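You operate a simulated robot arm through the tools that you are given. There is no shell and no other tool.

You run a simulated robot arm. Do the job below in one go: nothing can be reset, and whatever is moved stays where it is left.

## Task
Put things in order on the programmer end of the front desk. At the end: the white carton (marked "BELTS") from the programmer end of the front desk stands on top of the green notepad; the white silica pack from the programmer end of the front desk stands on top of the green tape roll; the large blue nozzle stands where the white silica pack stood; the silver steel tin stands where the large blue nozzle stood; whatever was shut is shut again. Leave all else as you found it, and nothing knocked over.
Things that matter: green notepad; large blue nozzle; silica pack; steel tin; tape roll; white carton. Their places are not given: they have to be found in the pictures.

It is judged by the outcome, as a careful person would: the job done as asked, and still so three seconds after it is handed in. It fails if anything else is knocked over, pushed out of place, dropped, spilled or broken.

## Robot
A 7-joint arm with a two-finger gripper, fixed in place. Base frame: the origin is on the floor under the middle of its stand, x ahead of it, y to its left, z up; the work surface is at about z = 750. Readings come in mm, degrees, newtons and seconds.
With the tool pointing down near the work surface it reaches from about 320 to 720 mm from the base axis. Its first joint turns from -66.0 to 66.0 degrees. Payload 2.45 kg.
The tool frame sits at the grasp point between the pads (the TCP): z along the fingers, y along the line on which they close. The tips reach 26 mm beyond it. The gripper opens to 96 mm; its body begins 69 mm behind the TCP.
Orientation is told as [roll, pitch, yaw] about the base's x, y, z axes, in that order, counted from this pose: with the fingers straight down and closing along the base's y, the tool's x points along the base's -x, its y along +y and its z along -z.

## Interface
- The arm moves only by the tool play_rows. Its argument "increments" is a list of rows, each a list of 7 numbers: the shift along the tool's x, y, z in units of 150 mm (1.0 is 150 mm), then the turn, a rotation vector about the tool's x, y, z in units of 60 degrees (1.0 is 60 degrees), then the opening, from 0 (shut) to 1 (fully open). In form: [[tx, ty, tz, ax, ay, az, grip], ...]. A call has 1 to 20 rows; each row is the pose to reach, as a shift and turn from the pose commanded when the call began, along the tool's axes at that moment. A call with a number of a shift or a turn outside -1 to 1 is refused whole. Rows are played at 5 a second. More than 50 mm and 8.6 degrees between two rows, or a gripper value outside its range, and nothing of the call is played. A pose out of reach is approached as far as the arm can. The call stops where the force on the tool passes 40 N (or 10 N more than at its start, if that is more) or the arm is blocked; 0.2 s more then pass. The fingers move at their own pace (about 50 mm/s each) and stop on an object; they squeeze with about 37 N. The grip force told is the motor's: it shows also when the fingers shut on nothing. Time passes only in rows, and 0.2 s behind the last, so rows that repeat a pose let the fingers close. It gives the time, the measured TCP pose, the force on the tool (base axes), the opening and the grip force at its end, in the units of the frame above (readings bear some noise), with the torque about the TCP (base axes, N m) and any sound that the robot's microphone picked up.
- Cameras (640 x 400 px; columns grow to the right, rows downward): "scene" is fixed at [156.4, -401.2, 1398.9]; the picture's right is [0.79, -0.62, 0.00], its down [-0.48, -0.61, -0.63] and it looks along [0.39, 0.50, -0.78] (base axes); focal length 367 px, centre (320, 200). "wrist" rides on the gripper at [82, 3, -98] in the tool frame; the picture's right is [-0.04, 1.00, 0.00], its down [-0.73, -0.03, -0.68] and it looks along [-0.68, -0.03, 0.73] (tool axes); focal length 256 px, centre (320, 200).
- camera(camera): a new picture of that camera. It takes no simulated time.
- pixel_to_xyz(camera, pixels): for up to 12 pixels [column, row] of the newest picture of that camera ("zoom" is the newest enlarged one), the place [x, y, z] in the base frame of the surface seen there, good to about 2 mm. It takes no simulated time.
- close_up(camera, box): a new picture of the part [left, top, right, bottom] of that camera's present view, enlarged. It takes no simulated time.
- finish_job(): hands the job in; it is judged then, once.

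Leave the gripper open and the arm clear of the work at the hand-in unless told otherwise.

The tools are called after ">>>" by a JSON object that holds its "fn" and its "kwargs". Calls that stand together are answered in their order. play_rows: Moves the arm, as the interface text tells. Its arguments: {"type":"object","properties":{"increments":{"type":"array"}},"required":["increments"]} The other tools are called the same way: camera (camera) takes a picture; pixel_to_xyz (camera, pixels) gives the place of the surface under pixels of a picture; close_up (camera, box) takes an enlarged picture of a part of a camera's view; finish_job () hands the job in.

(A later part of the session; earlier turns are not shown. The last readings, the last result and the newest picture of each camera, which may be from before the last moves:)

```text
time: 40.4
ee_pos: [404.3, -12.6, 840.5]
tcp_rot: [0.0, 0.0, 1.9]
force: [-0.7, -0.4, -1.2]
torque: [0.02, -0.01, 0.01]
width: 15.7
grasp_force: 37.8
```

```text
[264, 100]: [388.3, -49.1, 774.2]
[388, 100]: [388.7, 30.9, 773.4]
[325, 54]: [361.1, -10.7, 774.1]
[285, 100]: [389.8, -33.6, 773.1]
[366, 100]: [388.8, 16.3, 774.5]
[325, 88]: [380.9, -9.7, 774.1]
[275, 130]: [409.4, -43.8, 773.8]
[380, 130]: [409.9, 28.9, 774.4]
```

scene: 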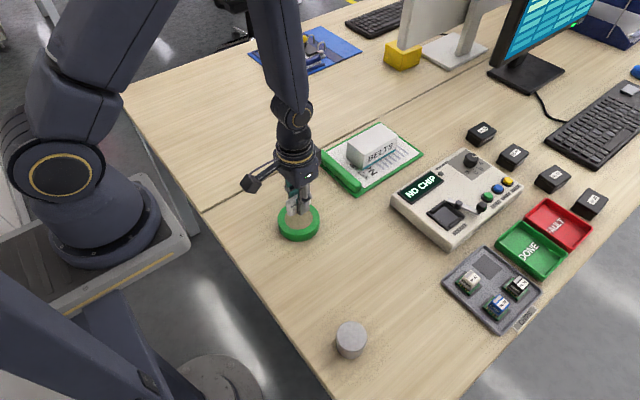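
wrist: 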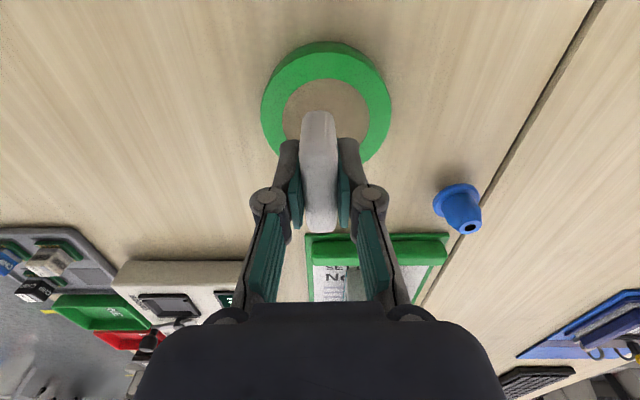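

The wrist camera puts the roll's centre near y -9 and the scene camera at -12.5, so I'll take -10.7 and shift 2 mm. I'll lower to z 809, just above the expected contact at about 805.

>>> {"fn": "play_rows", "kwargs": {"increments": [[0, 0.013, 0.04, 0, 0, 0, 0.05], [0, 0.013, 0.09, 0, 0, 0, 0.05], [0, 0.013, 0.14, 0, 0, 0, 0.05], [0, 0.013, 0.18, 0, 0, 0, 0.05], [0, 0.013, 0.2, 0, 0, 0, 0.05], [0, 0.013, 0.208, 0, 0, 0, 0.05], [0, 0.013, 0.208, 0, 0, 0, 0.05]]}}

>>> {"fn": "close_up", "kwargs": {"camera": "scene", "box": [219, 140, 379, 240]}}

```text
time: 42.0
ee_pos: [403.9, -10.9, 809.2]
tcp_rot: [0.0, -0.1, 2.0]
force: [-1.0, -0.4, 0.3]
torque: [0.01, 0.0, -0.01]
width: 15.6
grasp_force: 37.3
```

```text
4.00 times, centred on (299, 190) of scene
```

zoom: 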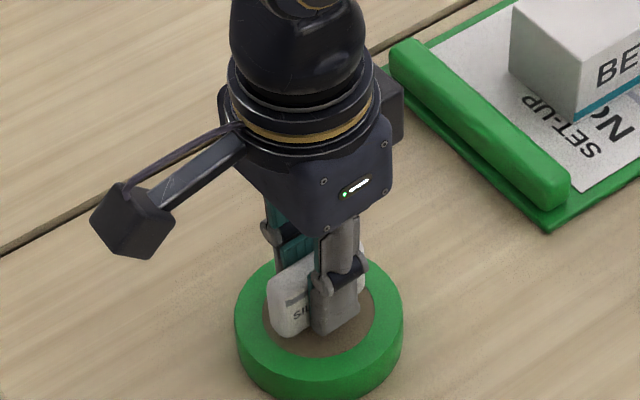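

The pack hangs just above the roll with no contact yet. I'll go down in about 1 mm steps, 4 mm in all.

>>> {"fn": "play_rows", "kwargs": {"increments": [[0, 0, 0.007, 0, 0, 0, 0.05], [0, 0, 0.013, 0, 0, 0, 0.05], [0, 0, 0.02, 0, 0, 0, 0.05], [0, 0, 0.025, 0, 0, 0, 0.05], [0, 0, 0.025, 0, 0, 0, 0.05]]}}

```text
time: 43.2
ee_pos: [404.4, -10.1, 805.7]
tcp_rot: [0.0, 0.0, 2.0]
force: [-0.7, -0.3, 4.0]
torque: [0.01, -0.04, 0.0]
width: 15.6
grasp_force: 37.1
```

A push of 4 N shows that the pack rests on the roll. I'll add 0.3 mm and open the fingers in steps.

>>> {"fn": "play_rows", "kwargs": {"increments": [[0, 0, 0.002, 0, 0, 0, 0.05], [0, 0, 0.002, 0, 0, 0, 0.2], [0, 0, 0.002, 0, 0, 0, 0.27], [0, 0, 0.002, 0, 0, 0, 0.35], [0, 0, 0.002, 0, 0, 0, 0.45], [0, 0, 0.002, 0, 0, 0, 0.55], [0, 0, 0.002, 0, 0, 0, 0.55]]}}

>>> {"fn": "close_up", "kwargs": {"camera": "scene", "box": [219, 140, 379, 240]}}

>>> {"fn": "camera", "kwargs": {"camera": "wrist"}}

```text
time: 44.8
ee_pos: [404.2, -10.6, 804.4]
tcp_rot: [0.0, 0.0, 2.1]
force: [0.1, 0.3, -0.1]
torque: [0.02, 0.04, -0.03]
width: 52.9
grasp_force: 0.1
```

```text
4.00 times, centred on (299, 190) of scene
```

zoom: 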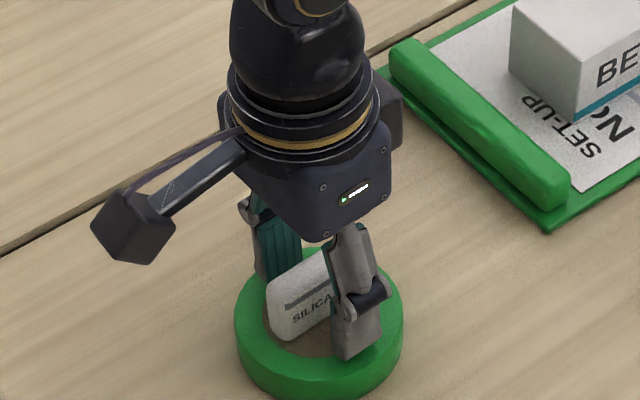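

```text
taken
```

wrist: 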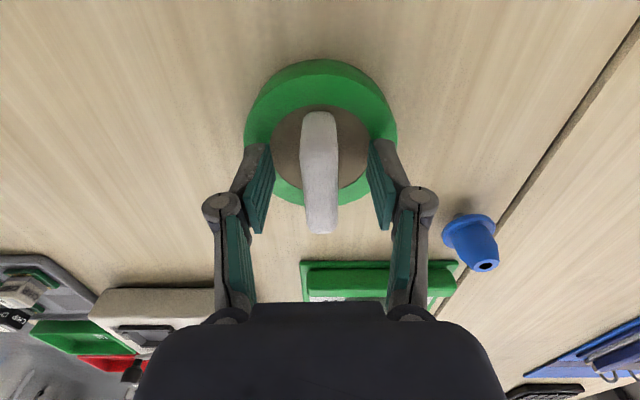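

The pack stands upright on the tape roll. I'll rise straight up to about z 930.

>>> {"fn": "play_rows", "kwargs": {"increments": [[0, 0, -0.05, 0, 0, 0, 0.55], [0, 0, -0.15, 0, 0, 0, 0.55], [0, 0, -0.28, 0, 0, 0, 0.55], [0, 0, -0.45, 0, 0, 0, 0.6], [0, 0, -0.62, 0, 0, 0, 0.8], [0, 0, -0.76, 0, 0, 0, 1], [0, 0, -0.84, 0, 0, 0, 1], [0, 0, -0.84, 0, 0, 0, 1]]}}

>>> {"fn": "camera", "kwargs": {"camera": "wrist"}}

>>> {"fn": "camera", "kwargs": {"camera": "scene"}}

>>> {"fn": "close_up", "kwargs": {"camera": "scene", "box": [240, 140, 360, 215]}}

```text
time: 46.6
ee_pos: [404.8, -11.2, 930.4]
tcp_rot: [0.1, -0.1, 1.9]
force: [0.4, -0.3, -0.2]
torque: [-0.01, 0.0, 0.03]
width: 96.3
grasp_force: 0.0
```

```text
taken
```

wrist: 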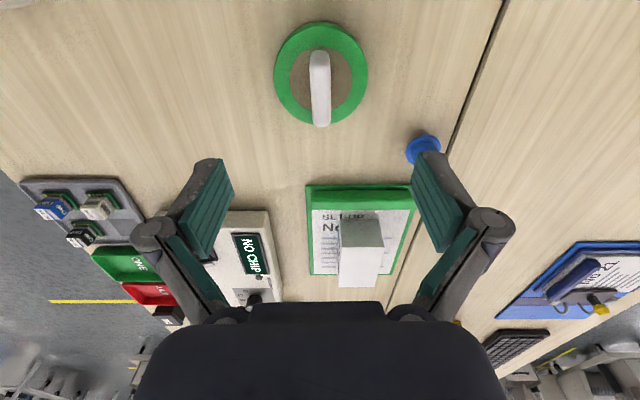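

```text
taken
```

scene: 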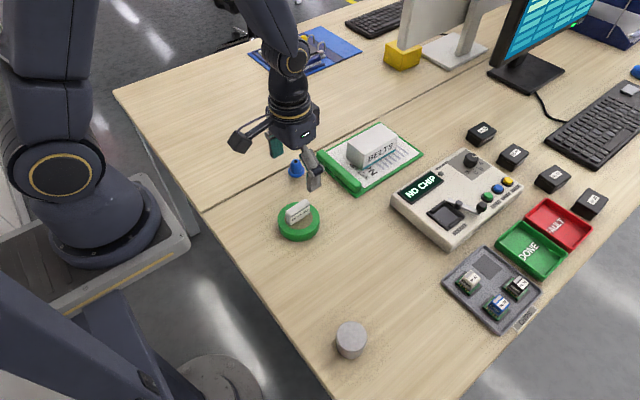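

```text
5.33 times, centred on (300, 178) of scene
```

zoom: 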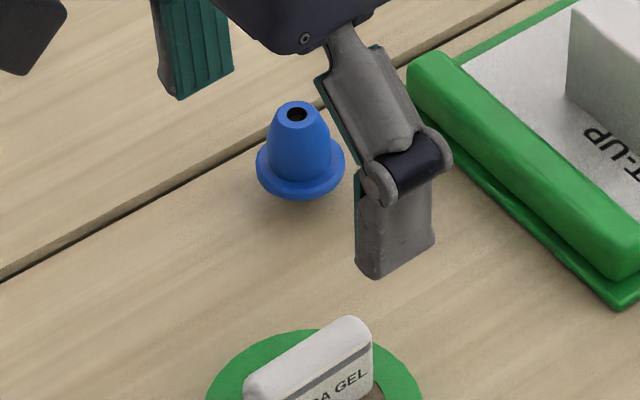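

The pack stands on the roll. Now the nozzle: it has a conical body with a wide rim at its foot. I'll read its top (297,113), rim sides (260,165), (342,165), rim front (298,190) and nearby desk.

>>> {"fn": "pixel_to_xyz", "kwargs": {"camera": "zoom", "pixels": [[297, 118], [282, 112], [315, 112], [272, 155], [326, 155], [298, 175], [260, 168], [341, 165], [298, 188], [298, 196], [298, 205], [297, 104]]}}

```text
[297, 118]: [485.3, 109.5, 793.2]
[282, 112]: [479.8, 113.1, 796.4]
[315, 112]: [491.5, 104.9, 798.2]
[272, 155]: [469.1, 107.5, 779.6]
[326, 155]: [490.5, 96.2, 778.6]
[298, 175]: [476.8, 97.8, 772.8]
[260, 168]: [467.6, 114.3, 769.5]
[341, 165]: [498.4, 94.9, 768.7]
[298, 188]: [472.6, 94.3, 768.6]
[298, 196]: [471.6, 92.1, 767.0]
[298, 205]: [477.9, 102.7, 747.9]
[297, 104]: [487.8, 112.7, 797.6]
```

The nozzle's rim is about 36 mm wide at z 768, centred near (484,106), with its top at 797. The desk shows below the rim, so it may have a narrower foot. I'll move to where the wrist camera can look at it from lower down: TCP (400,103,850).

>>> {"fn": "play_rows", "kwargs": {"increments": [[0.001, 0.06, 0, 0, 0, 0.004, 1], [0.002, 0.18, 0, 0, 0, 0.01, 1], [0.003, 0.32, 0, 0, 0, 0.016, 1], [0.004, 0.46, 0, 0, 0, 0.022, 1], [0.005, 0.6, 0.05, 0, 0, 0.028, 1], [0.006, 0.7, 0.15, 0, 0, 0.033, 1], [0.007, 0.76, 0.28, 0, 0, 0.033, 1], [0.007, 0.76, 0.42, 0, 0, 0.033, 1], [0.007, 0.76, 0.51, 0, 0, 0.033, 1], [0.007, 0.76, 0.533, 0, 0, 0.033, 1], [0.007, 0.76, 0.533, 0, 0, 0.033, 1]]}}

>>> {"fn": "camera", "kwargs": {"camera": "wrist"}}

>>> {"fn": "close_up", "kwargs": {"camera": "scene", "box": [256, 145, 336, 195]}}

```text
time: 49.0
ee_pos: [398.7, 103.9, 850.1]
tcp_rot: [0.0, 0.0, 0.1]
force: [0.2, -0.1, -0.1]
torque: [0.0, -0.04, -0.04]
width: 96.2
grasp_force: 0.1
```

```text
taken
```

wrist: 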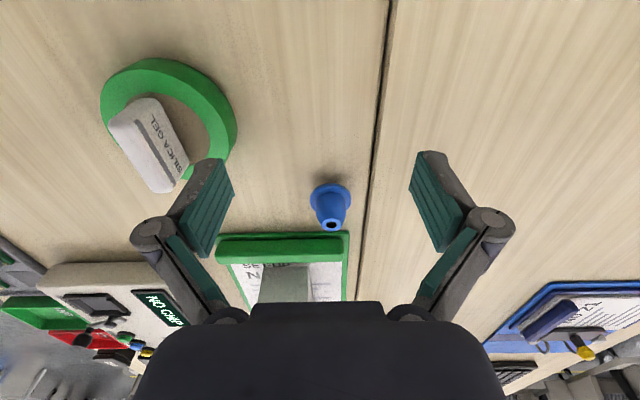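

```text
8.00 times, centred on (296, 170) of scene
```

zoom: 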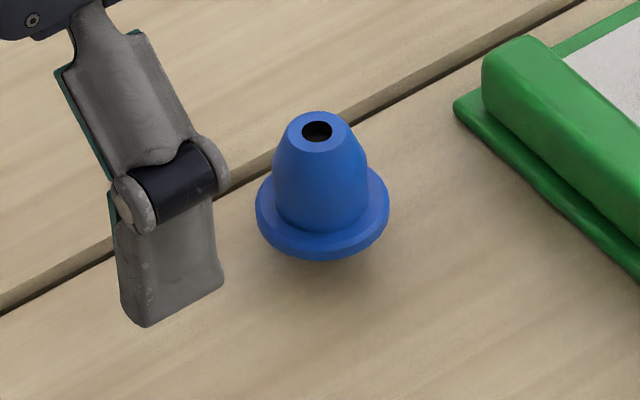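

>>> {"fn": "close_up", "kwargs": {"camera": "wrist", "box": [290, 175, 370, 225]}}

>>> {"fn": "pixel_to_xyz", "kwargs": {"camera": "wrist", "pixels": [[312, 195], [350, 195], [330, 185], [330, 183], [330, 181], [330, 178], [331, 224], [331, 190], [331, 200], [320, 205], [343, 205], [331, 213]]}}

```text
8.00 times, centred on (330, 200) of wrist
```

zoom: 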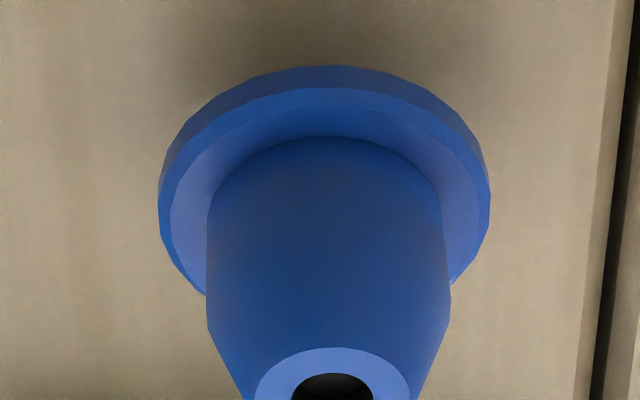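

```text
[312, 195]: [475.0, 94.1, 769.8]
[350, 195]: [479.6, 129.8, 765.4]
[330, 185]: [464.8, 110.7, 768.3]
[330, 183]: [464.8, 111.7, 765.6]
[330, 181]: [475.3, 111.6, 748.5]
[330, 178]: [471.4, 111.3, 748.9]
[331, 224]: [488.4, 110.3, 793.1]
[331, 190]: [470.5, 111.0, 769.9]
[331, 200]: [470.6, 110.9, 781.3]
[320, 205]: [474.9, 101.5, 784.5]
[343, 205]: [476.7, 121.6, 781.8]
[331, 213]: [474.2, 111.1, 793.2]
```

The nozzle's body is nearly straight (about 26 mm wide, z 770–785), over a rim about 38 mm wide at z 765–770. From the wrist view its centre is about (484,110). I'll move above it at z 850 and check its place between the fingers.

>>> {"fn": "play_rows", "kwargs": {"increments": [[-0.06, 0.005, 0, 0, 0, 0, 0.9], [-0.16, 0.012, 0, 0, 0, 0, 0.8], [-0.28, 0.021, 0, 0, 0, 0, 0.75], [-0.4, 0.03, 0, 0, 0, 0, 0.75], [-0.5, 0.038, 0, 0, 0, 0, 0.75], [-0.56, 0.043, 0, 0, 0, 0, 0.75], [-0.573, 0.043, 0, 0, 0, 0, 0.75], [-0.573, 0.043, 0, 0, 0, 0, 0.75]]}}

>>> {"fn": "camera", "kwargs": {"camera": "wrist"}}

>>> {"fn": "close_up", "kwargs": {"camera": "wrist", "box": [240, 80, 400, 180]}}

```text
time: 50.8
ee_pos: [485.8, 108.6, 851.5]
tcp_rot: [0.0, 0.0, 0.2]
force: [-0.2, -0.4, 0.7]
torque: [0.01, 0.01, 0.01]
width: 71.8
grasp_force: 0.0
```

```text
taken
```

wrist: 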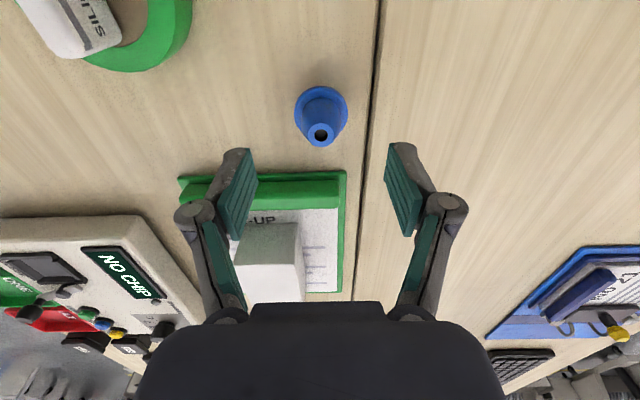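

```text
4.00 times, centred on (320, 130) of wrist
```

zoom: 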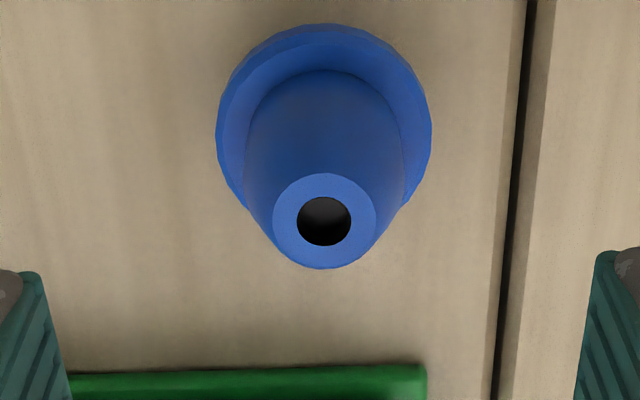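

The nozzle is centred at column 321, right on the tool's line. I'll check its place along x with points on the rim and the top.

>>> {"fn": "pixel_to_xyz", "kwargs": {"camera": "zoom", "pixels": [[324, 30], [324, 52], [222, 130], [427, 130], [285, 221], [364, 221], [324, 185], [324, 260], [324, 120], [324, 15], [240, 195], [405, 195]]}}

```text
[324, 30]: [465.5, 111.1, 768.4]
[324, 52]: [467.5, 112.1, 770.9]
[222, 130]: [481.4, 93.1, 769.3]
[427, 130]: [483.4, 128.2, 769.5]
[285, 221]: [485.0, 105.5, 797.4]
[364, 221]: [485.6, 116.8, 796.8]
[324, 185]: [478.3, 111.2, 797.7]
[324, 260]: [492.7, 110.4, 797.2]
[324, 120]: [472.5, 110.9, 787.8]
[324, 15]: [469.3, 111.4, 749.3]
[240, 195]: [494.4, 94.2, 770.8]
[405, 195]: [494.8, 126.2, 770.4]
```

The nozzle's centre is about (485.5,110.8), and the tool is over it within 1 mm. That is the spot for the tin later. I'll descend to z 779, keeping the fingertips about 4 mm above the desk.

>>> {"fn": "play_rows", "kwargs": {"increments": [[0, 0.003, 0.08, 0, 0, 0, 0.75], [0, 0.003, 0.16, 0, 0, 0, 0.75], [0, 0.003, 0.24, 0, 0, 0, 0.75], [0, 0.003, 0.32, 0, 0, 0, 0.75], [0, 0.003, 0.39, 0, 0, 0, 0.75], [0, 0.003, 0.44, 0, 0, 0, 0.75], [0, 0.003, 0.474, 0, 0, 0, 0.75], [0, 0.003, 0.474, 0, 0, 0, 0.75]]}}

>>> {"fn": "camera", "kwargs": {"camera": "wrist"}}

>>> {"fn": "close_up", "kwargs": {"camera": "wrist", "box": [224, 120, 416, 240]}}

>>> {"fn": "close_up", "kwargs": {"camera": "scene", "box": [216, 110, 376, 210]}}

```text
time: 52.6
ee_pos: [485.0, 109.0, 779.2]
tcp_rot: [0.0, 0.0, 0.1]
force: [-0.6, 0.7, 0.2]
torque: [0.02, 0.01, 0.0]
width: 71.8
grasp_force: 0.0
```

```text
taken
```

wrist: 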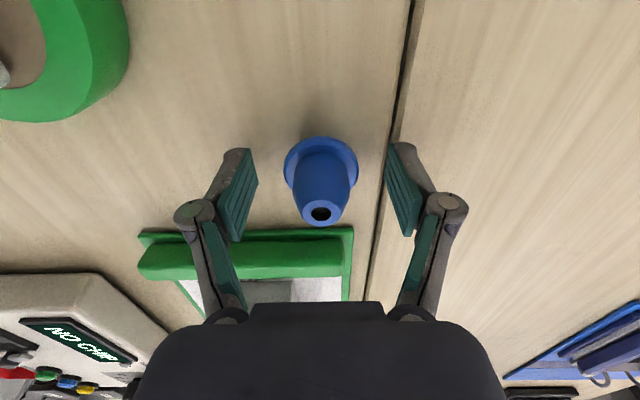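

```text
3.33 times, centred on (320, 180) of wrist
```

zoom: 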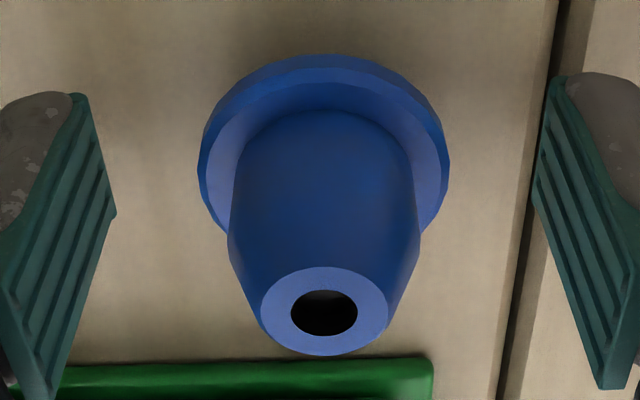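

```text
4.00 times, centred on (296, 160) of scene
```

zoom: 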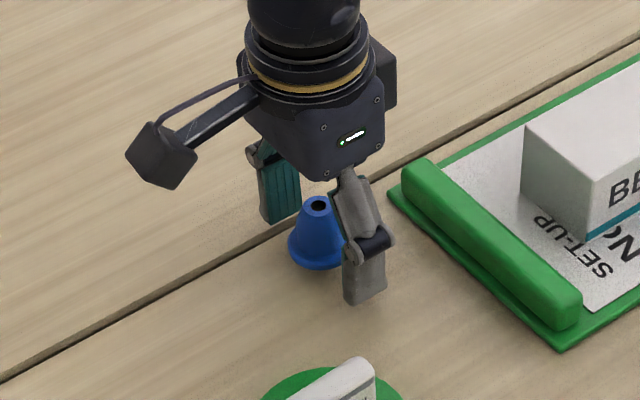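

The nozzle is centred (rim 198–450 in the zoom, fingers symmetric about 322). I'll close slowly so it doesn't tip on its narrow foot.

>>> {"fn": "play_rows", "kwargs": {"increments": [[0, 0, 0, 0, 0, 0, 0.65], [0, 0, 0, 0, 0, 0, 0.55], [0, 0, 0, 0, 0, 0, 0.47], [0, 0, 0, 0, 0, 0, 0.44], [0, 0, 0, 0, 0, 0, 0.42], [0, 0, 0, 0, 0, 0, 0.405], [0, 0, 0, 0, 0, 0, 0.395], [0, 0, 0, 0, 0, 0, 0.385], [0, 0, 0, 0, 0, 0, 0.375], [0, 0, 0, 0, 0, 0, 0.365], [0, 0, 0, 0, 0, 0, 0.35], [0, 0, 0, 0, 0, 0, 0.3], [0, 0, 0, 0, 0, 0, 0.2], [0, 0, 0, 0, 0, 0, 0.2], [0, 0, 0, 0, 0, 0, 0.2]]}}

>>> {"fn": "camera", "kwargs": {"camera": "wrist"}}

>>> {"fn": "close_up", "kwargs": {"camera": "wrist", "box": [224, 120, 416, 240]}}

>>> {"fn": "close_up", "kwargs": {"camera": "scene", "box": [216, 110, 376, 210]}}

```text
time: 55.8
ee_pos: [486.1, 109.2, 779.4]
tcp_rot: [0.0, 0.0, 0.0]
force: [0.0, 0.7, 3.9]
torque: [0.02, 0.01, -0.04]
width: 38.2
grasp_force: 37.0
```

```text
taken
```

wrist: 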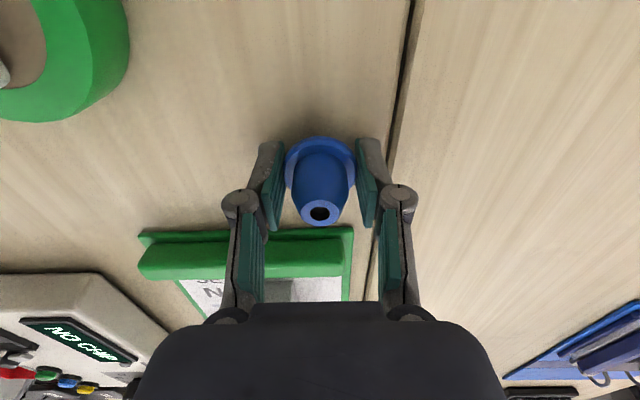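

```text
3.33 times, centred on (320, 180) of wrist
```

zoom: 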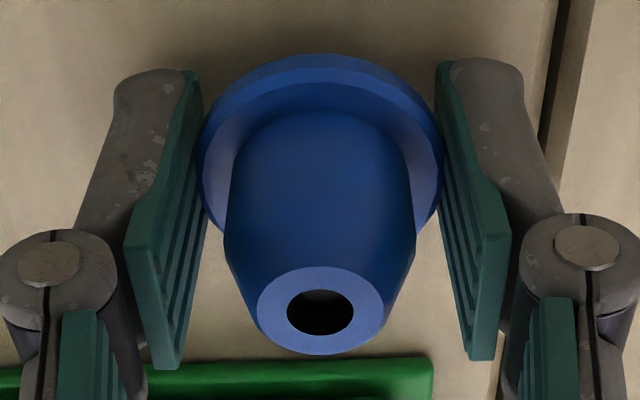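

```text
4.00 times, centred on (296, 160) of scene
```

zoom: 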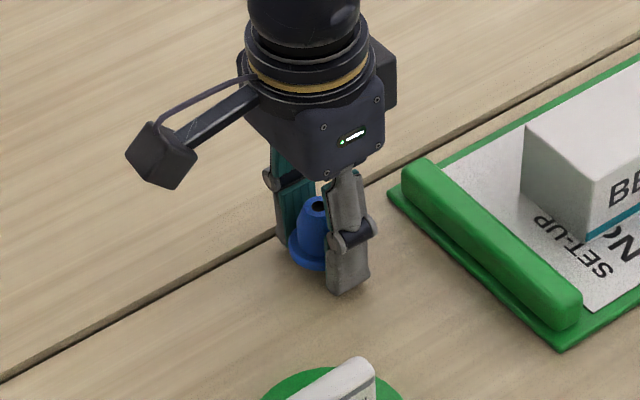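

The rim is gripped at 38.2 mm and the nozzle is still upright. I'll lift 25 mm slowly and look.

>>> {"fn": "play_rows", "kwargs": {"increments": [[0, 0, -0.02, 0, 0, 0, 0.2], [0, 0, -0.05, 0, 0, 0, 0.2], [0, 0, -0.09, 0, 0, 0, 0.2], [0, 0, -0.14, 0, 0, 0, 0.2], [0, 0, -0.167, 0, 0, 0, 0.2], [0, 0, -0.167, 0, 0, 0, 0.2]]}}

>>> {"fn": "close_up", "kwargs": {"camera": "wrist", "box": [224, 120, 416, 240]}}

>>> {"fn": "close_up", "kwargs": {"camera": "scene", "box": [216, 110, 376, 210]}}

```text
time: 57.2
ee_pos: [485.2, 110.2, 805.0]
tcp_rot: [0.0, 0.0, 0.1]
force: [0.5, -0.5, -0.6]
torque: [-0.01, -0.02, 0.02]
width: 38.2
grasp_force: 37.6
```

```text
3.33 times, centred on (320, 180) of wrist
```

zoom: 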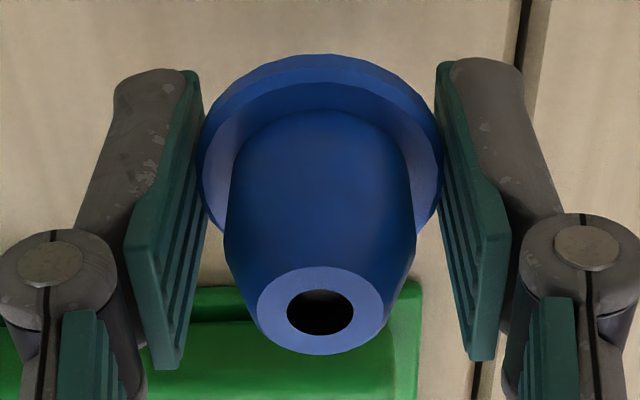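

```text
4.00 times, centred on (296, 160) of scene
```

zoom: 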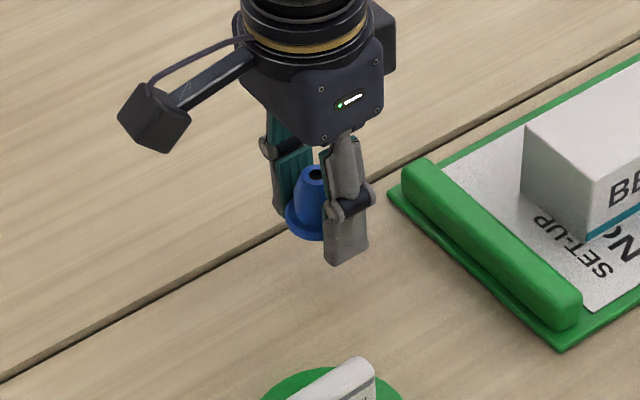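

The nozzle came up level with no tilt. I'll lift to z 900 and then start the trip towards the silica pack's old spot at (425,-349.5).

>>> {"fn": "play_rows", "kwargs": {"increments": [[0, 0, -0.05, 0, 0, 0, 0.2], [0, 0, -0.15, 0, 0, 0, 0.2], [0, 0, -0.28, 0, 0, 0, 0.2], [0, 0, -0.42, 0, 0, 0, 0.2], [0.003, -0.02, -0.54, 0, 0, 0, 0.2], [0.01, -0.08, -0.61, 0, 0, 0, 0.2], [0.022, -0.17, -0.633, 0, 0, 0, 0.2], [0.036, -0.27, -0.633, 0, 0, 0, 0.2], [0.05, -0.38, -0.633, 0, 0, 0, 0.2], [0.064, -0.49, -0.633, 0, 0, 0, 0.2], [0.078, -0.6, -0.633, 0, 0, 0, 0.2], [0.09, -0.69, -0.633, 0, 0, 0, 0.2], [0.098, -0.75, -0.633, 0, 0, 0, 0.2], [0.1, -0.766, -0.633, 0, 0, 0, 0.2]]}}

>>> {"fn": "play_rows", "kwargs": {"increments": [[0.003, -0.03, 0, 0, 0, 0, 0.2], [0.012, -0.09, 0, 0, 0, 0, 0.2], [0.023, -0.18, 0, 0, 0, 0, 0.2], [0.037, -0.28, 0, 0, 0, 0, 0.2], [0.05, -0.39, 0, 0, 0, 0, 0.2], [0.065, -0.5, 0, 0, 0, 0, 0.2], [0.08, -0.61, 0, 0, 0, 0, 0.2], [0.091, -0.7, 0, 0, 0, 0, 0.2], [0.098, -0.75, 0, 0, 0, 0, 0.2], [0.1, -0.766, 0, 0, 0, 0, 0.2]]}}

>>> {"fn": "play_rows", "kwargs": {"increments": [[0.003, -0.03, 0, 0, 0, 0, 0.2], [0.012, -0.09, 0, 0, 0, 0, 0.2], [0.023, -0.18, 0, 0, 0, 0, 0.2], [0.037, -0.28, 0, 0, 0, 0, 0.2], [0.05, -0.39, 0, 0, 0, 0, 0.2], [0.065, -0.5, 0, 0, 0, 0, 0.2], [0.08, -0.61, 0, 0, 0, 0, 0.2], [0.091, -0.7, 0, 0, 0, 0, 0.2], [0.098, -0.75, 0, 0, 0, 0, 0.2], [0.1, -0.766, 0, 0, 0, 0, 0.2]]}}

>>> {"fn": "camera", "kwargs": {"camera": "scene"}}

>>> {"fn": "camera", "kwargs": {"camera": "wrist"}}

```text
time: 60.2
ee_pos: [471.1, -5.8, 900.7]
tcp_rot: [0.1, 0.0, 0.1]
force: [-0.3, 0.4, -0.4]
torque: [0.04, 0.03, -0.01]
width: 38.3
grasp_force: 37.7
```

```text
time: 62.4
ee_pos: [453.9, -119.8, 901.6]
tcp_rot: [0.0, -0.1, 0.1]
force: [0.0, 0.7, -1.0]
torque: [0.03, 0.0, 0.04]
width: 38.1
grasp_force: 37.6
```

```text
time: 64.6
ee_pos: [439.9, -235.8, 899.2]
tcp_rot: [-0.1, 0.0, 0.0]
force: [0.3, -0.1, -0.8]
torque: [0.02, -0.02, 0.01]
width: 38.1
grasp_force: 37.1
```

```text
taken
```

scene: 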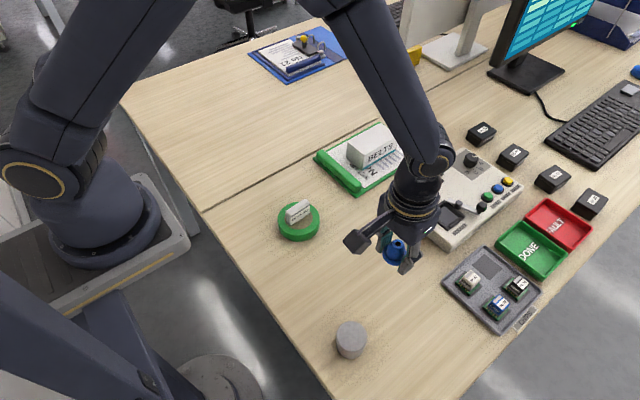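

```text
taken
```

wrist: 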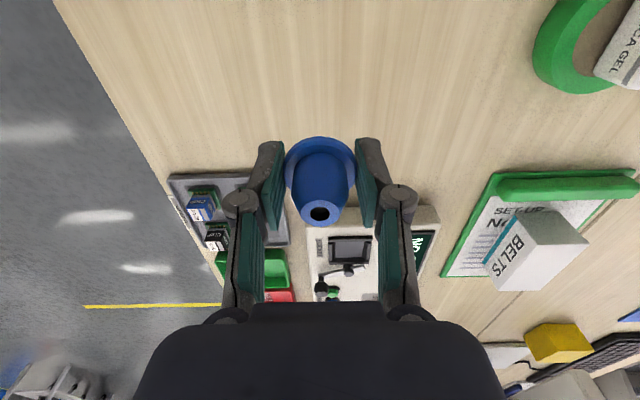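

The nozzle is still held upright, and the arm is at about (440,-235.5,900). I'll go the last 114 mm to (424.8,-349.3) and lower to z 810.

>>> {"fn": "play_rows", "kwargs": {"increments": [[0.003, -0.03, 0, 0, 0, 0, 0.2], [0.012, -0.09, 0, 0, 0, 0, 0.2], [0.023, -0.18, 0, 0, 0, 0, 0.2], [0.037, -0.28, 0, 0, 0, 0, 0.2], [0.053, -0.39, 0, 0, 0, 0, 0.2], [0.068, -0.5, 0, 0, 0, 0, 0.2], [0.083, -0.61, 0, 0, 0, 0, 0.2], [0.095, -0.7, 0, 0, 0, 0, 0.2], [0.103, -0.745, 0.02, 0, 0, 0, 0.2], [0.105, -0.759, 0.08, 0, 0, 0, 0.2], [0.105, -0.759, 0.18, 0, 0, 0, 0.2], [0.105, -0.759, 0.3, 0, 0, 0, 0.2], [0.105, -0.759, 0.42, 0, 0, 0, 0.2], [0.105, -0.759, 0.52, 0, 0, 0, 0.2], [0.105, -0.759, 0.58, 0, 0, 0, 0.2], [0.105, -0.759, 0.6, 0, 0, 0, 0.2], [0.105, -0.759, 0.6, 0, 0, 0, 0.2]]}}

>>> {"fn": "camera", "kwargs": {"camera": "wrist"}}

>>> {"fn": "close_up", "kwargs": {"camera": "scene", "box": [340, 260, 540, 385]}}

```text
time: 68.2
ee_pos: [424.5, -348.5, 810.1]
tcp_rot: [0.0, -0.1, 0.1]
force: [-0.3, -0.4, 0.3]
torque: [0.0, -0.01, -0.01]
width: 38.2
grasp_force: 37.0
```

```text
taken
```

wrist: 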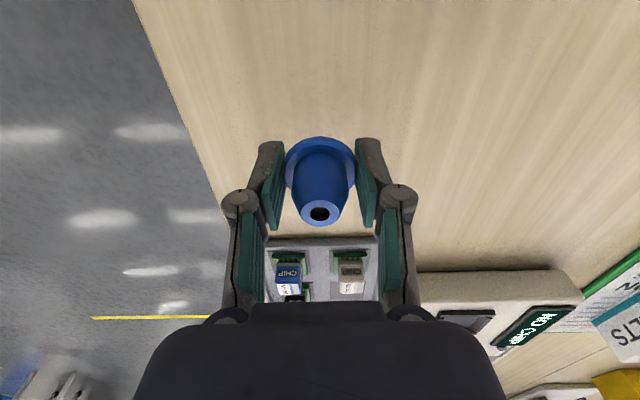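

```text
3.20 times, centred on (440, 322) of scene
```

zoom: 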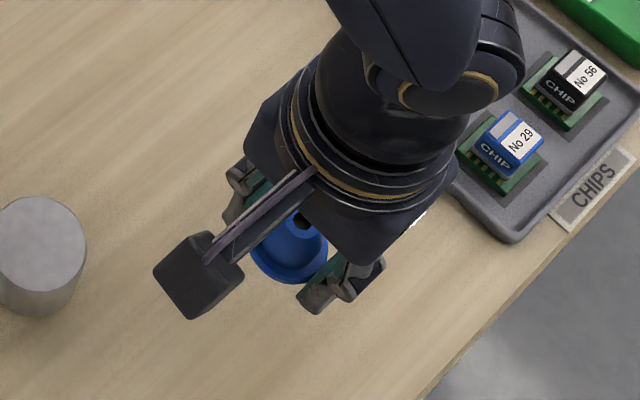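

Over the spot at (424.5,-348.5,810). I'll lower to z 783 and then 1 mm at a time.

>>> {"fn": "play_rows", "kwargs": {"increments": [[0, 0, 0.04, 0, 0, 0, 0.2], [0, 0, 0.09, 0, 0, 0, 0.2], [0, 0, 0.13, 0, 0, 0, 0.2], [0, 0, 0.16, 0, 0, 0, 0.2], [0, 0, 0.175, 0, 0, 0, 0.2], [0, 0, 0.182, 0, 0, 0, 0.2], [0, 0, 0.188, 0, 0, 0, 0.2], [0, 0, 0.194, 0, 0, 0, 0.2], [0, 0, 0.194, 0, 0, 0, 0.2]]}}

```text
time: 70.2
ee_pos: [423.6, -349.2, 781.4]
tcp_rot: [0.0, 0.0, 0.1]
force: [0.1, -0.4, -0.1]
torque: [-0.01, 0.04, -0.02]
width: 38.1
grasp_force: 36.6
```

No contact at about z 781. Continuing down in 0.6 mm steps.

>>> {"fn": "play_rows", "kwargs": {"increments": [[0, 0, 0.004, 0, 0, 0, 0.2], [0, 0, 0.008, 0, 0, 0, 0.2], [0, 0, 0.012, 0, 0, 0, 0.2], [0, 0, 0.012, 0, 0, 0, 0.2]]}}

```text
time: 71.2
ee_pos: [425.0, -348.4, 780.4]
tcp_rot: [0.0, 0.0, 0.0]
force: [-1.2, 2.3, 6.0]
torque: [0.09, 0.03, -0.01]
width: 37.9
grasp_force: 37.2
```

The foot touches the desk with 6 N. I'll ease up 0.3 mm and open the fingers slowly.

>>> {"fn": "play_rows", "kwargs": {"increments": [[0, 0, -0.002, 0, 0, 0, 0.2], [0, 0, -0.002, 0, 0, 0, 0.4], [0, 0, -0.002, 0, 0, 0, 0.415], [0, 0, -0.002, 0, 0, 0, 0.43], [0, 0, -0.002, 0, 0, 0, 0.45], [0, 0, -0.002, 0, 0, 0, 0.5], [0, 0, -0.002, 0, 0, 0, 0.58], [0, 0, -0.002, 0, 0, 0, 0.66], [0, 0, -0.002, 0, 0, 0, 0.75], [0, 0, -0.002, 0, 0, 0, 0.75]]}}

>>> {"fn": "close_up", "kwargs": {"camera": "wrist", "box": [224, 120, 416, 240]}}

>>> {"fn": "close_up", "kwargs": {"camera": "scene", "box": [340, 260, 540, 385]}}

```text
time: 73.4
ee_pos: [424.0, -349.4, 780.2]
tcp_rot: [0.0, 0.0, 0.1]
force: [-0.2, 0.7, -0.6]
torque: [0.01, 0.02, 0.0]
width: 72.1
grasp_force: 0.0
```

```text
3.33 times, centred on (320, 180) of wrist
```

zoom: 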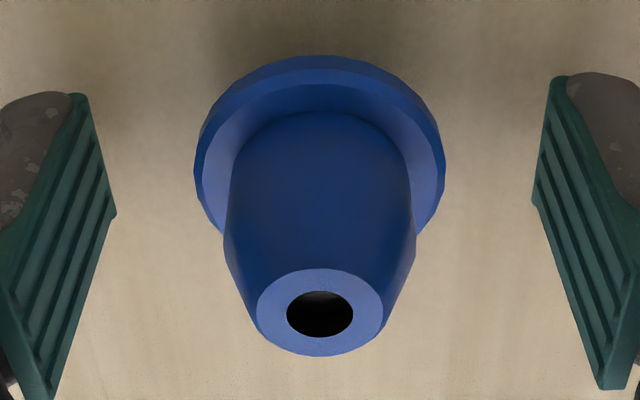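

```text
3.20 times, centred on (440, 322) of scene
```

zoom: 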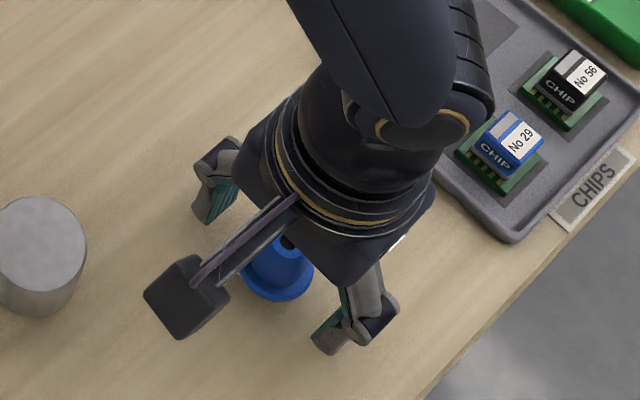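

The nozzle stands upright on its own. I'll go straight up to about z 905.

>>> {"fn": "play_rows", "kwargs": {"increments": [[0, 0, -0.04, 0, 0, 0, 0.75], [0, 0, -0.12, 0, 0, 0, 0.75], [0, 0, -0.24, 0, 0, 0, 0.75], [0, 0, -0.4, 0, 0, 0, 0.75], [0, 0, -0.57, 0, 0, 0, 0.8], [0, 0, -0.72, 0, 0, 0, 0.9], [0, 0, -0.82, 0, 0, 0, 1], [0, 0, -0.833, 0, 0, 0, 1], [0, 0, -0.833, 0, 0, 0, 1]]}}

>>> {"fn": "camera", "kwargs": {"camera": "scene"}}

>>> {"fn": "camera", "kwargs": {"camera": "wrist"}}

```text
time: 75.4
ee_pos: [423.7, -348.0, 904.9]
tcp_rot: [-0.1, 0.0, 0.1]
force: [-0.2, 0.4, 0.1]
torque: [0.02, -0.03, -0.02]
width: 96.2
grasp_force: 0.0
```

```text
taken
```

scene: 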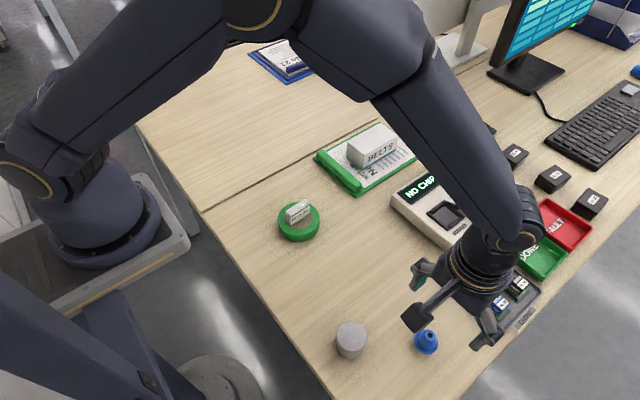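

```text
taken
```

wrist: 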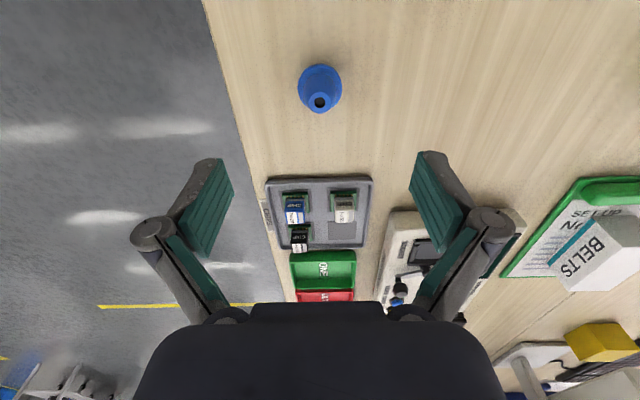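

The nozzle stands in the pack's old place. Now to the tin: I'll move to above (327,-266) at z 905.

>>> {"fn": "play_rows", "kwargs": {"increments": [[0.04, 0.034, 0, 0, 0, 0, 1], [0.12, 0.1, 0, 0, 0, 0, 1], [0.22, 0.187, 0, 0, 0, 0, 1], [0.33, 0.28, 0, 0, 0, 0, 1], [0.44, 0.374, 0, 0, 0, 0, 1], [0.54, 0.46, 0, 0, 0, 0, 1], [0.62, 0.527, 0, 0, 0, 0, 1], [0.65, 0.553, 0, 0, 0, 0, 1], [0.65, 0.553, 0, 0, 0, 0, 1]]}}

>>> {"fn": "camera", "kwargs": {"camera": "wrist"}}

>>> {"fn": "close_up", "kwargs": {"camera": "wrist", "box": [240, 40, 400, 140]}}

```text
time: 77.4
ee_pos: [325.7, -266.6, 902.7]
tcp_rot: [0.1, 0.0, 0.1]
force: [0.6, 0.0, -0.5]
torque: [0.02, -0.05, -0.02]
width: 96.2
grasp_force: 0.1
```

```text
taken
```

wrist: 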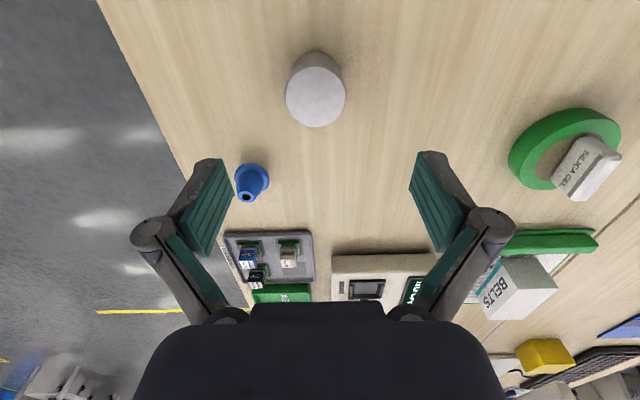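

```text
4.00 times, centred on (320, 90) of wrist
```

zoom: 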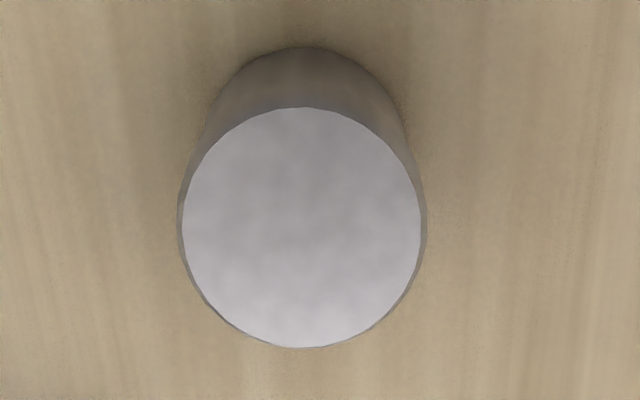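

The tin shows centred at column 315, about 4 mm to the -y side of the tool. I'll read rim points to get its centre.

>>> {"fn": "pixel_to_xyz", "kwargs": {"camera": "zoom", "pixels": [[190, 225], [415, 225], [302, 112], [302, 342], [302, 225], [302, 52], [225, 140], [375, 315], [378, 140], [225, 310]]}}

```text
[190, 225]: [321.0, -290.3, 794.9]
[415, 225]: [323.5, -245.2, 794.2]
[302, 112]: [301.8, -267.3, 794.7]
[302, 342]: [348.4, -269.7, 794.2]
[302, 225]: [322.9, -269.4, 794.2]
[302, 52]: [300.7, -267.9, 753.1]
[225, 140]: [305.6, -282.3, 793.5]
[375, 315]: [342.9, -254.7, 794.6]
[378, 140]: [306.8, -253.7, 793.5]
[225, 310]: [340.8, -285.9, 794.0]
```

The tin's centre is about (325,-268.7), 47 mm wide, top at 794. I'll correct by (-1.5,-2.6) and go down to z 825, then check.

>>> {"fn": "play_rows", "kwargs": {"increments": [[0.003, -0.006, 0.03, 0, 0, 0, 1], [0.007, -0.012, 0.12, 0, 0, 0, 1], [0.01, -0.017, 0.24, 0, 0, 0, 1], [0.01, -0.017, 0.36, 0, 0, 0, 1], [0.01, -0.017, 0.46, 0, 0, 0, 1], [0.01, -0.017, 0.52, 0, 0, 0, 1], [0.01, -0.017, 0.527, 0, 0, 0, 1], [0.01, -0.017, 0.527, 0, 0, 0, 1]]}}

>>> {"fn": "camera", "kwargs": {"camera": "wrist"}}

>>> {"fn": "close_up", "kwargs": {"camera": "wrist", "box": [208, 100, 432, 240]}}

```text
time: 79.2
ee_pos: [324.1, -268.3, 824.2]
tcp_rot: [0.0, 0.0, 0.1]
force: [0.0, 0.9, 0.5]
torque: [0.05, -0.03, 0.02]
width: 96.1
grasp_force: 0.0
```

```text
taken
```

wrist: 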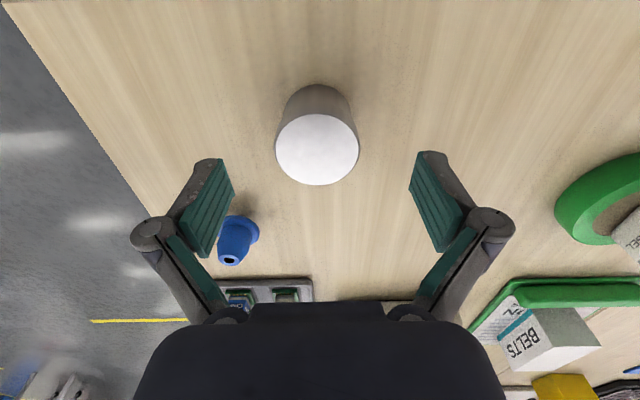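

```text
2.86 times, centred on (320, 170) of wrist
```

zoom: 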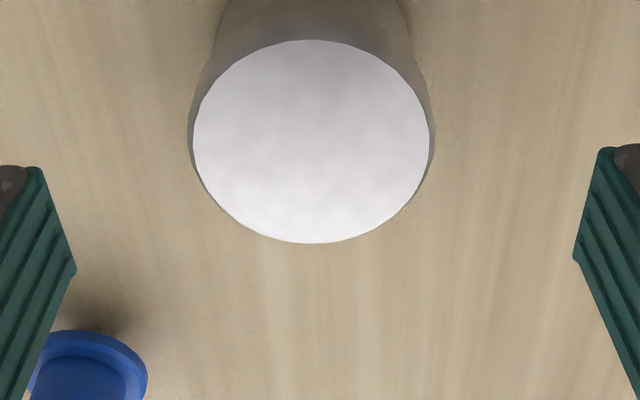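

The tin is still about 2 mm to the -y side (column 317). I'll read rim points once more.

>>> {"fn": "pixel_to_xyz", "kwargs": {"camera": "zoom", "pixels": [[198, 140], [424, 140], [311, 46], [311, 236], [311, 140], [230, 70], [390, 210], [392, 70], [228, 210]]}}

```text
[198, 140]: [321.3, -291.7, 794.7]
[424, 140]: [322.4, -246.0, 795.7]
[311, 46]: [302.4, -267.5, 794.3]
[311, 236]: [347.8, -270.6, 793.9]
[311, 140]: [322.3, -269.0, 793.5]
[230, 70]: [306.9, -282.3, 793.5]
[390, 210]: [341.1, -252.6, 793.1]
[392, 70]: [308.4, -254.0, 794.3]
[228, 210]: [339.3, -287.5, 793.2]
```

The centre reads (324.7,-269). I'll shift 1.4 mm towards -y and descend to z 780.

>>> {"fn": "play_rows", "kwargs": {"increments": [[0, -0.009, 0.03, 0, 0, 0, 1], [0, -0.009, 0.09, 0, 0, 0, 1], [0, -0.009, 0.15, 0, 0, 0, 1], [0, -0.009, 0.21, 0, 0, 0, 1], [0, -0.009, 0.26, 0, 0, 0, 1], [0, -0.009, 0.293, 0, 0, 0, 1], [0, -0.009, 0.293, 0, 0, 0, 1]]}}

>>> {"fn": "close_up", "kwargs": {"camera": "wrist", "box": [192, 90, 448, 250]}}

```text
time: 80.8
ee_pos: [325.0, -270.3, 780.3]
tcp_rot: [0.0, 0.1, 0.1]
force: [1.0, -0.2, 0.4]
torque: [0.01, -0.04, -0.04]
width: 96.0
grasp_force: 0.0
```

```text
2.50 times, centred on (320, 170) of wrist
```

zoom: 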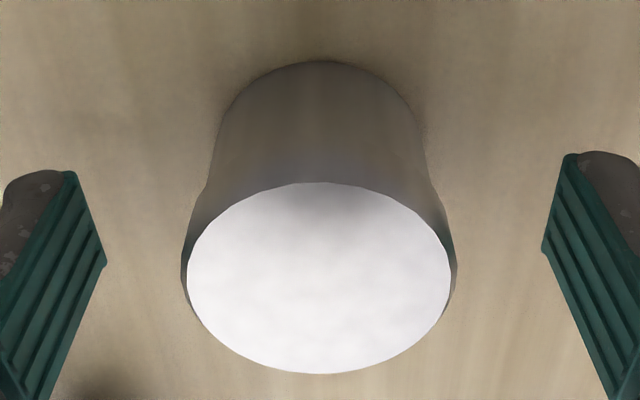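

The tin is centred to within 1 mm. I'll close slowly on it.

>>> {"fn": "play_rows", "kwargs": {"increments": [[0, 0, 0, 0, 0, 0, 0.85], [0, 0, 0, 0, 0, 0, 0.7], [0, 0, 0, 0, 0, 0, 0.6], [0, 0, 0, 0, 0, 0, 0.55], [0, 0, 0, 0, 0, 0, 0.525], [0, 0, 0, 0, 0, 0, 0.51], [0, 0, 0, 0, 0, 0, 0.495], [0, 0, 0, 0, 0, 0, 0.48], [0, 0, 0, 0, 0, 0, 0.465], [0, 0, 0, 0, 0, 0, 0.45], [0, 0, 0, 0, 0, 0, 0.4], [0, 0, 0, 0, 0, 0, 0.3], [0, 0, 0, 0, 0, 0, 0.2], [0, 0, 0, 0, 0, 0, 0.2]]}}

>>> {"fn": "close_up", "kwargs": {"camera": "wrist", "box": [192, 90, 448, 250]}}

```text
time: 83.8
ee_pos: [325.3, -269.8, 781.7]
tcp_rot: [0.1, 0.0, 0.0]
force: [-1.1, -0.6, 8.9]
torque: [0.04, 0.03, -0.01]
width: 50.1
grasp_force: 36.8
```

```text
2.50 times, centred on (320, 170) of wrist
```

zoom: 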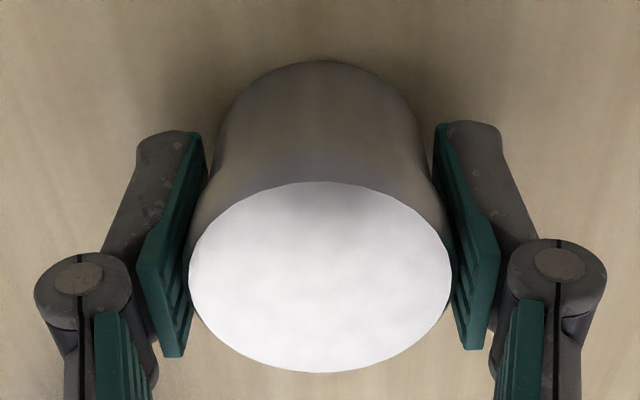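

The tin is held at 50.1 mm. I'll lift it 25 mm slowly and check the load.

>>> {"fn": "play_rows", "kwargs": {"increments": [[0, 0, -0.02, 0, 0, 0, 0.2], [0, 0, -0.05, 0, 0, 0, 0.2], [0, 0, -0.09, 0, 0, 0, 0.2], [0, 0, -0.14, 0, 0, 0, 0.2], [0, 0, -0.167, 0, 0, 0, 0.2], [0, 0, -0.167, 0, 0, 0, 0.2]]}}

>>> {"fn": "close_up", "kwargs": {"camera": "wrist", "box": [192, 90, 448, 250]}}

>>> {"fn": "camera", "kwargs": {"camera": "scene"}}

```text
time: 85.2
ee_pos: [324.0, -269.1, 807.4]
tcp_rot: [0.0, 0.0, 0.1]
force: [0.0, 0.4, -1.7]
torque: [0.02, 0.0, 0.0]
width: 50.0
grasp_force: 37.0
```

```text
2.50 times, centred on (320, 170) of wrist
```

zoom: 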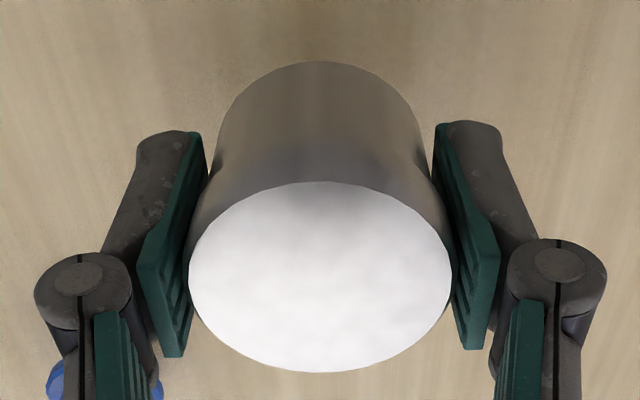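

```text
taken
```

scene: 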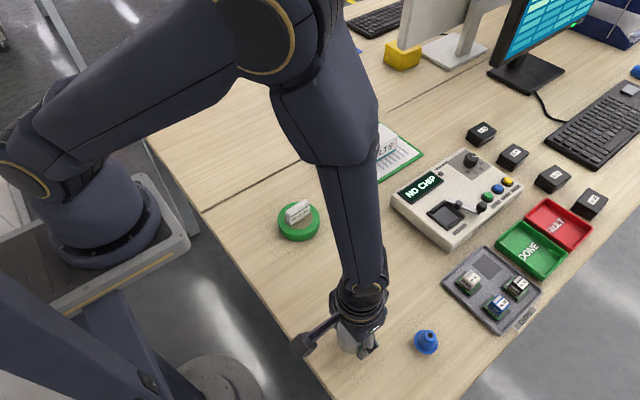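

The tin is held level (about 0.2 kg). I'll lift to z 900 and carry it towards the nozzle's old spot (485.5,109.7) in three stretches.

>>> {"fn": "play_rows", "kwargs": {"increments": [[0, 0, -0.05, 0, 0, 0, 0.2], [0, 0, -0.15, 0, 0, 0, 0.2], [0, 0, -0.28, 0, 0, 0, 0.2], [0, 0, -0.42, 0, 0, 0, 0.2], [-0.01, 0.025, -0.54, 0, 0, 0, 0.2], [-0.036, 0.085, -0.61, 0, 0, 0, 0.2], [-0.074, 0.175, -0.633, 0, 0, 0, 0.2], [-0.12, 0.283, -0.633, 0, 0, 0, 0.2], [-0.165, 0.39, -0.633, 0, 0, 0, 0.2], [-0.21, 0.497, -0.633, 0, 0, 0, 0.2], [-0.257, 0.607, -0.633, 0, 0, 0, 0.2], [-0.3, 0.71, -0.633, 0, 0, 0, 0.2], [-0.335, 0.79, -0.633, 0, 0, 0, 0.2], [-0.357, 0.843, -0.633, 0, 0, 0, 0.2]]}}

>>> {"fn": "play_rows", "kwargs": {"increments": [[-0.01, 0.025, 0, 0, 0, 0, 0.2], [-0.036, 0.085, 0, 0, 0, 0, 0.2], [-0.074, 0.175, 0, 0, 0, 0, 0.2], [-0.12, 0.283, 0, 0, 0, 0, 0.2], [-0.165, 0.39, 0, 0, 0, 0, 0.2], [-0.21, 0.497, 0, 0, 0, 0, 0.2], [-0.257, 0.607, 0, 0, 0, 0, 0.2], [-0.3, 0.71, 0, 0, 0, 0, 0.2], [-0.335, 0.79, 0, 0, 0, 0, 0.2], [-0.357, 0.843, 0, 0, 0, 0, 0.2]]}}

>>> {"fn": "play_rows", "kwargs": {"increments": [[-0.01, 0.025, 0, 0, 0, 0, 0.2], [-0.036, 0.085, 0, 0, 0, 0, 0.2], [-0.074, 0.175, 0, 0, 0, 0, 0.2], [-0.12, 0.283, 0, 0, 0, 0, 0.2], [-0.165, 0.39, 0, 0, 0, 0, 0.2], [-0.21, 0.497, 0, 0, 0, 0, 0.2], [-0.257, 0.607, 0, 0, 0, 0, 0.2], [-0.3, 0.71, 0, 0, 0, 0, 0.2], [-0.335, 0.79, 0, 0, 0, 0, 0.2], [-0.357, 0.843, 0, 0, 0, 0, 0.2], [-0.357, 0.843, 0, 0, 0, 0, 0.2]]}}

>>> {"fn": "camera", "kwargs": {"camera": "scene"}}

>>> {"fn": "camera", "kwargs": {"camera": "wrist"}}

```text
time: 88.2
ee_pos: [380.4, -142.6, 901.3]
tcp_rot: [0.1, 0.1, 0.1]
force: [-0.1, -0.4, -0.8]
torque: [-0.02, 0.02, -0.01]
width: 49.7
grasp_force: 37.0
```

```text
time: 90.4
ee_pos: [431.4, -16.9, 900.2]
tcp_rot: [0.0, 0.0, 0.1]
force: [0.0, -0.6, -1.3]
torque: [-0.02, -0.01, 0.02]
width: 49.8
grasp_force: 36.8
```

```text
time: 92.8
ee_pos: [486.8, 110.1, 900.5]
tcp_rot: [0.0, 0.0, 0.1]
force: [-0.2, 0.2, -0.2]
torque: [0.0, -0.02, 0.0]
width: 50.2
grasp_force: 37.5
```

```text
taken
```

scene: 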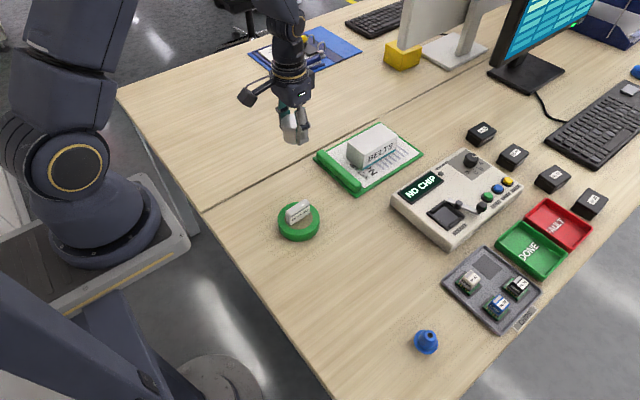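

```text
taken
```

wrist: 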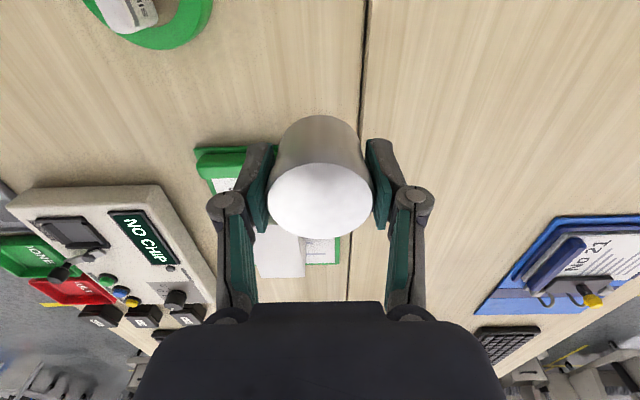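

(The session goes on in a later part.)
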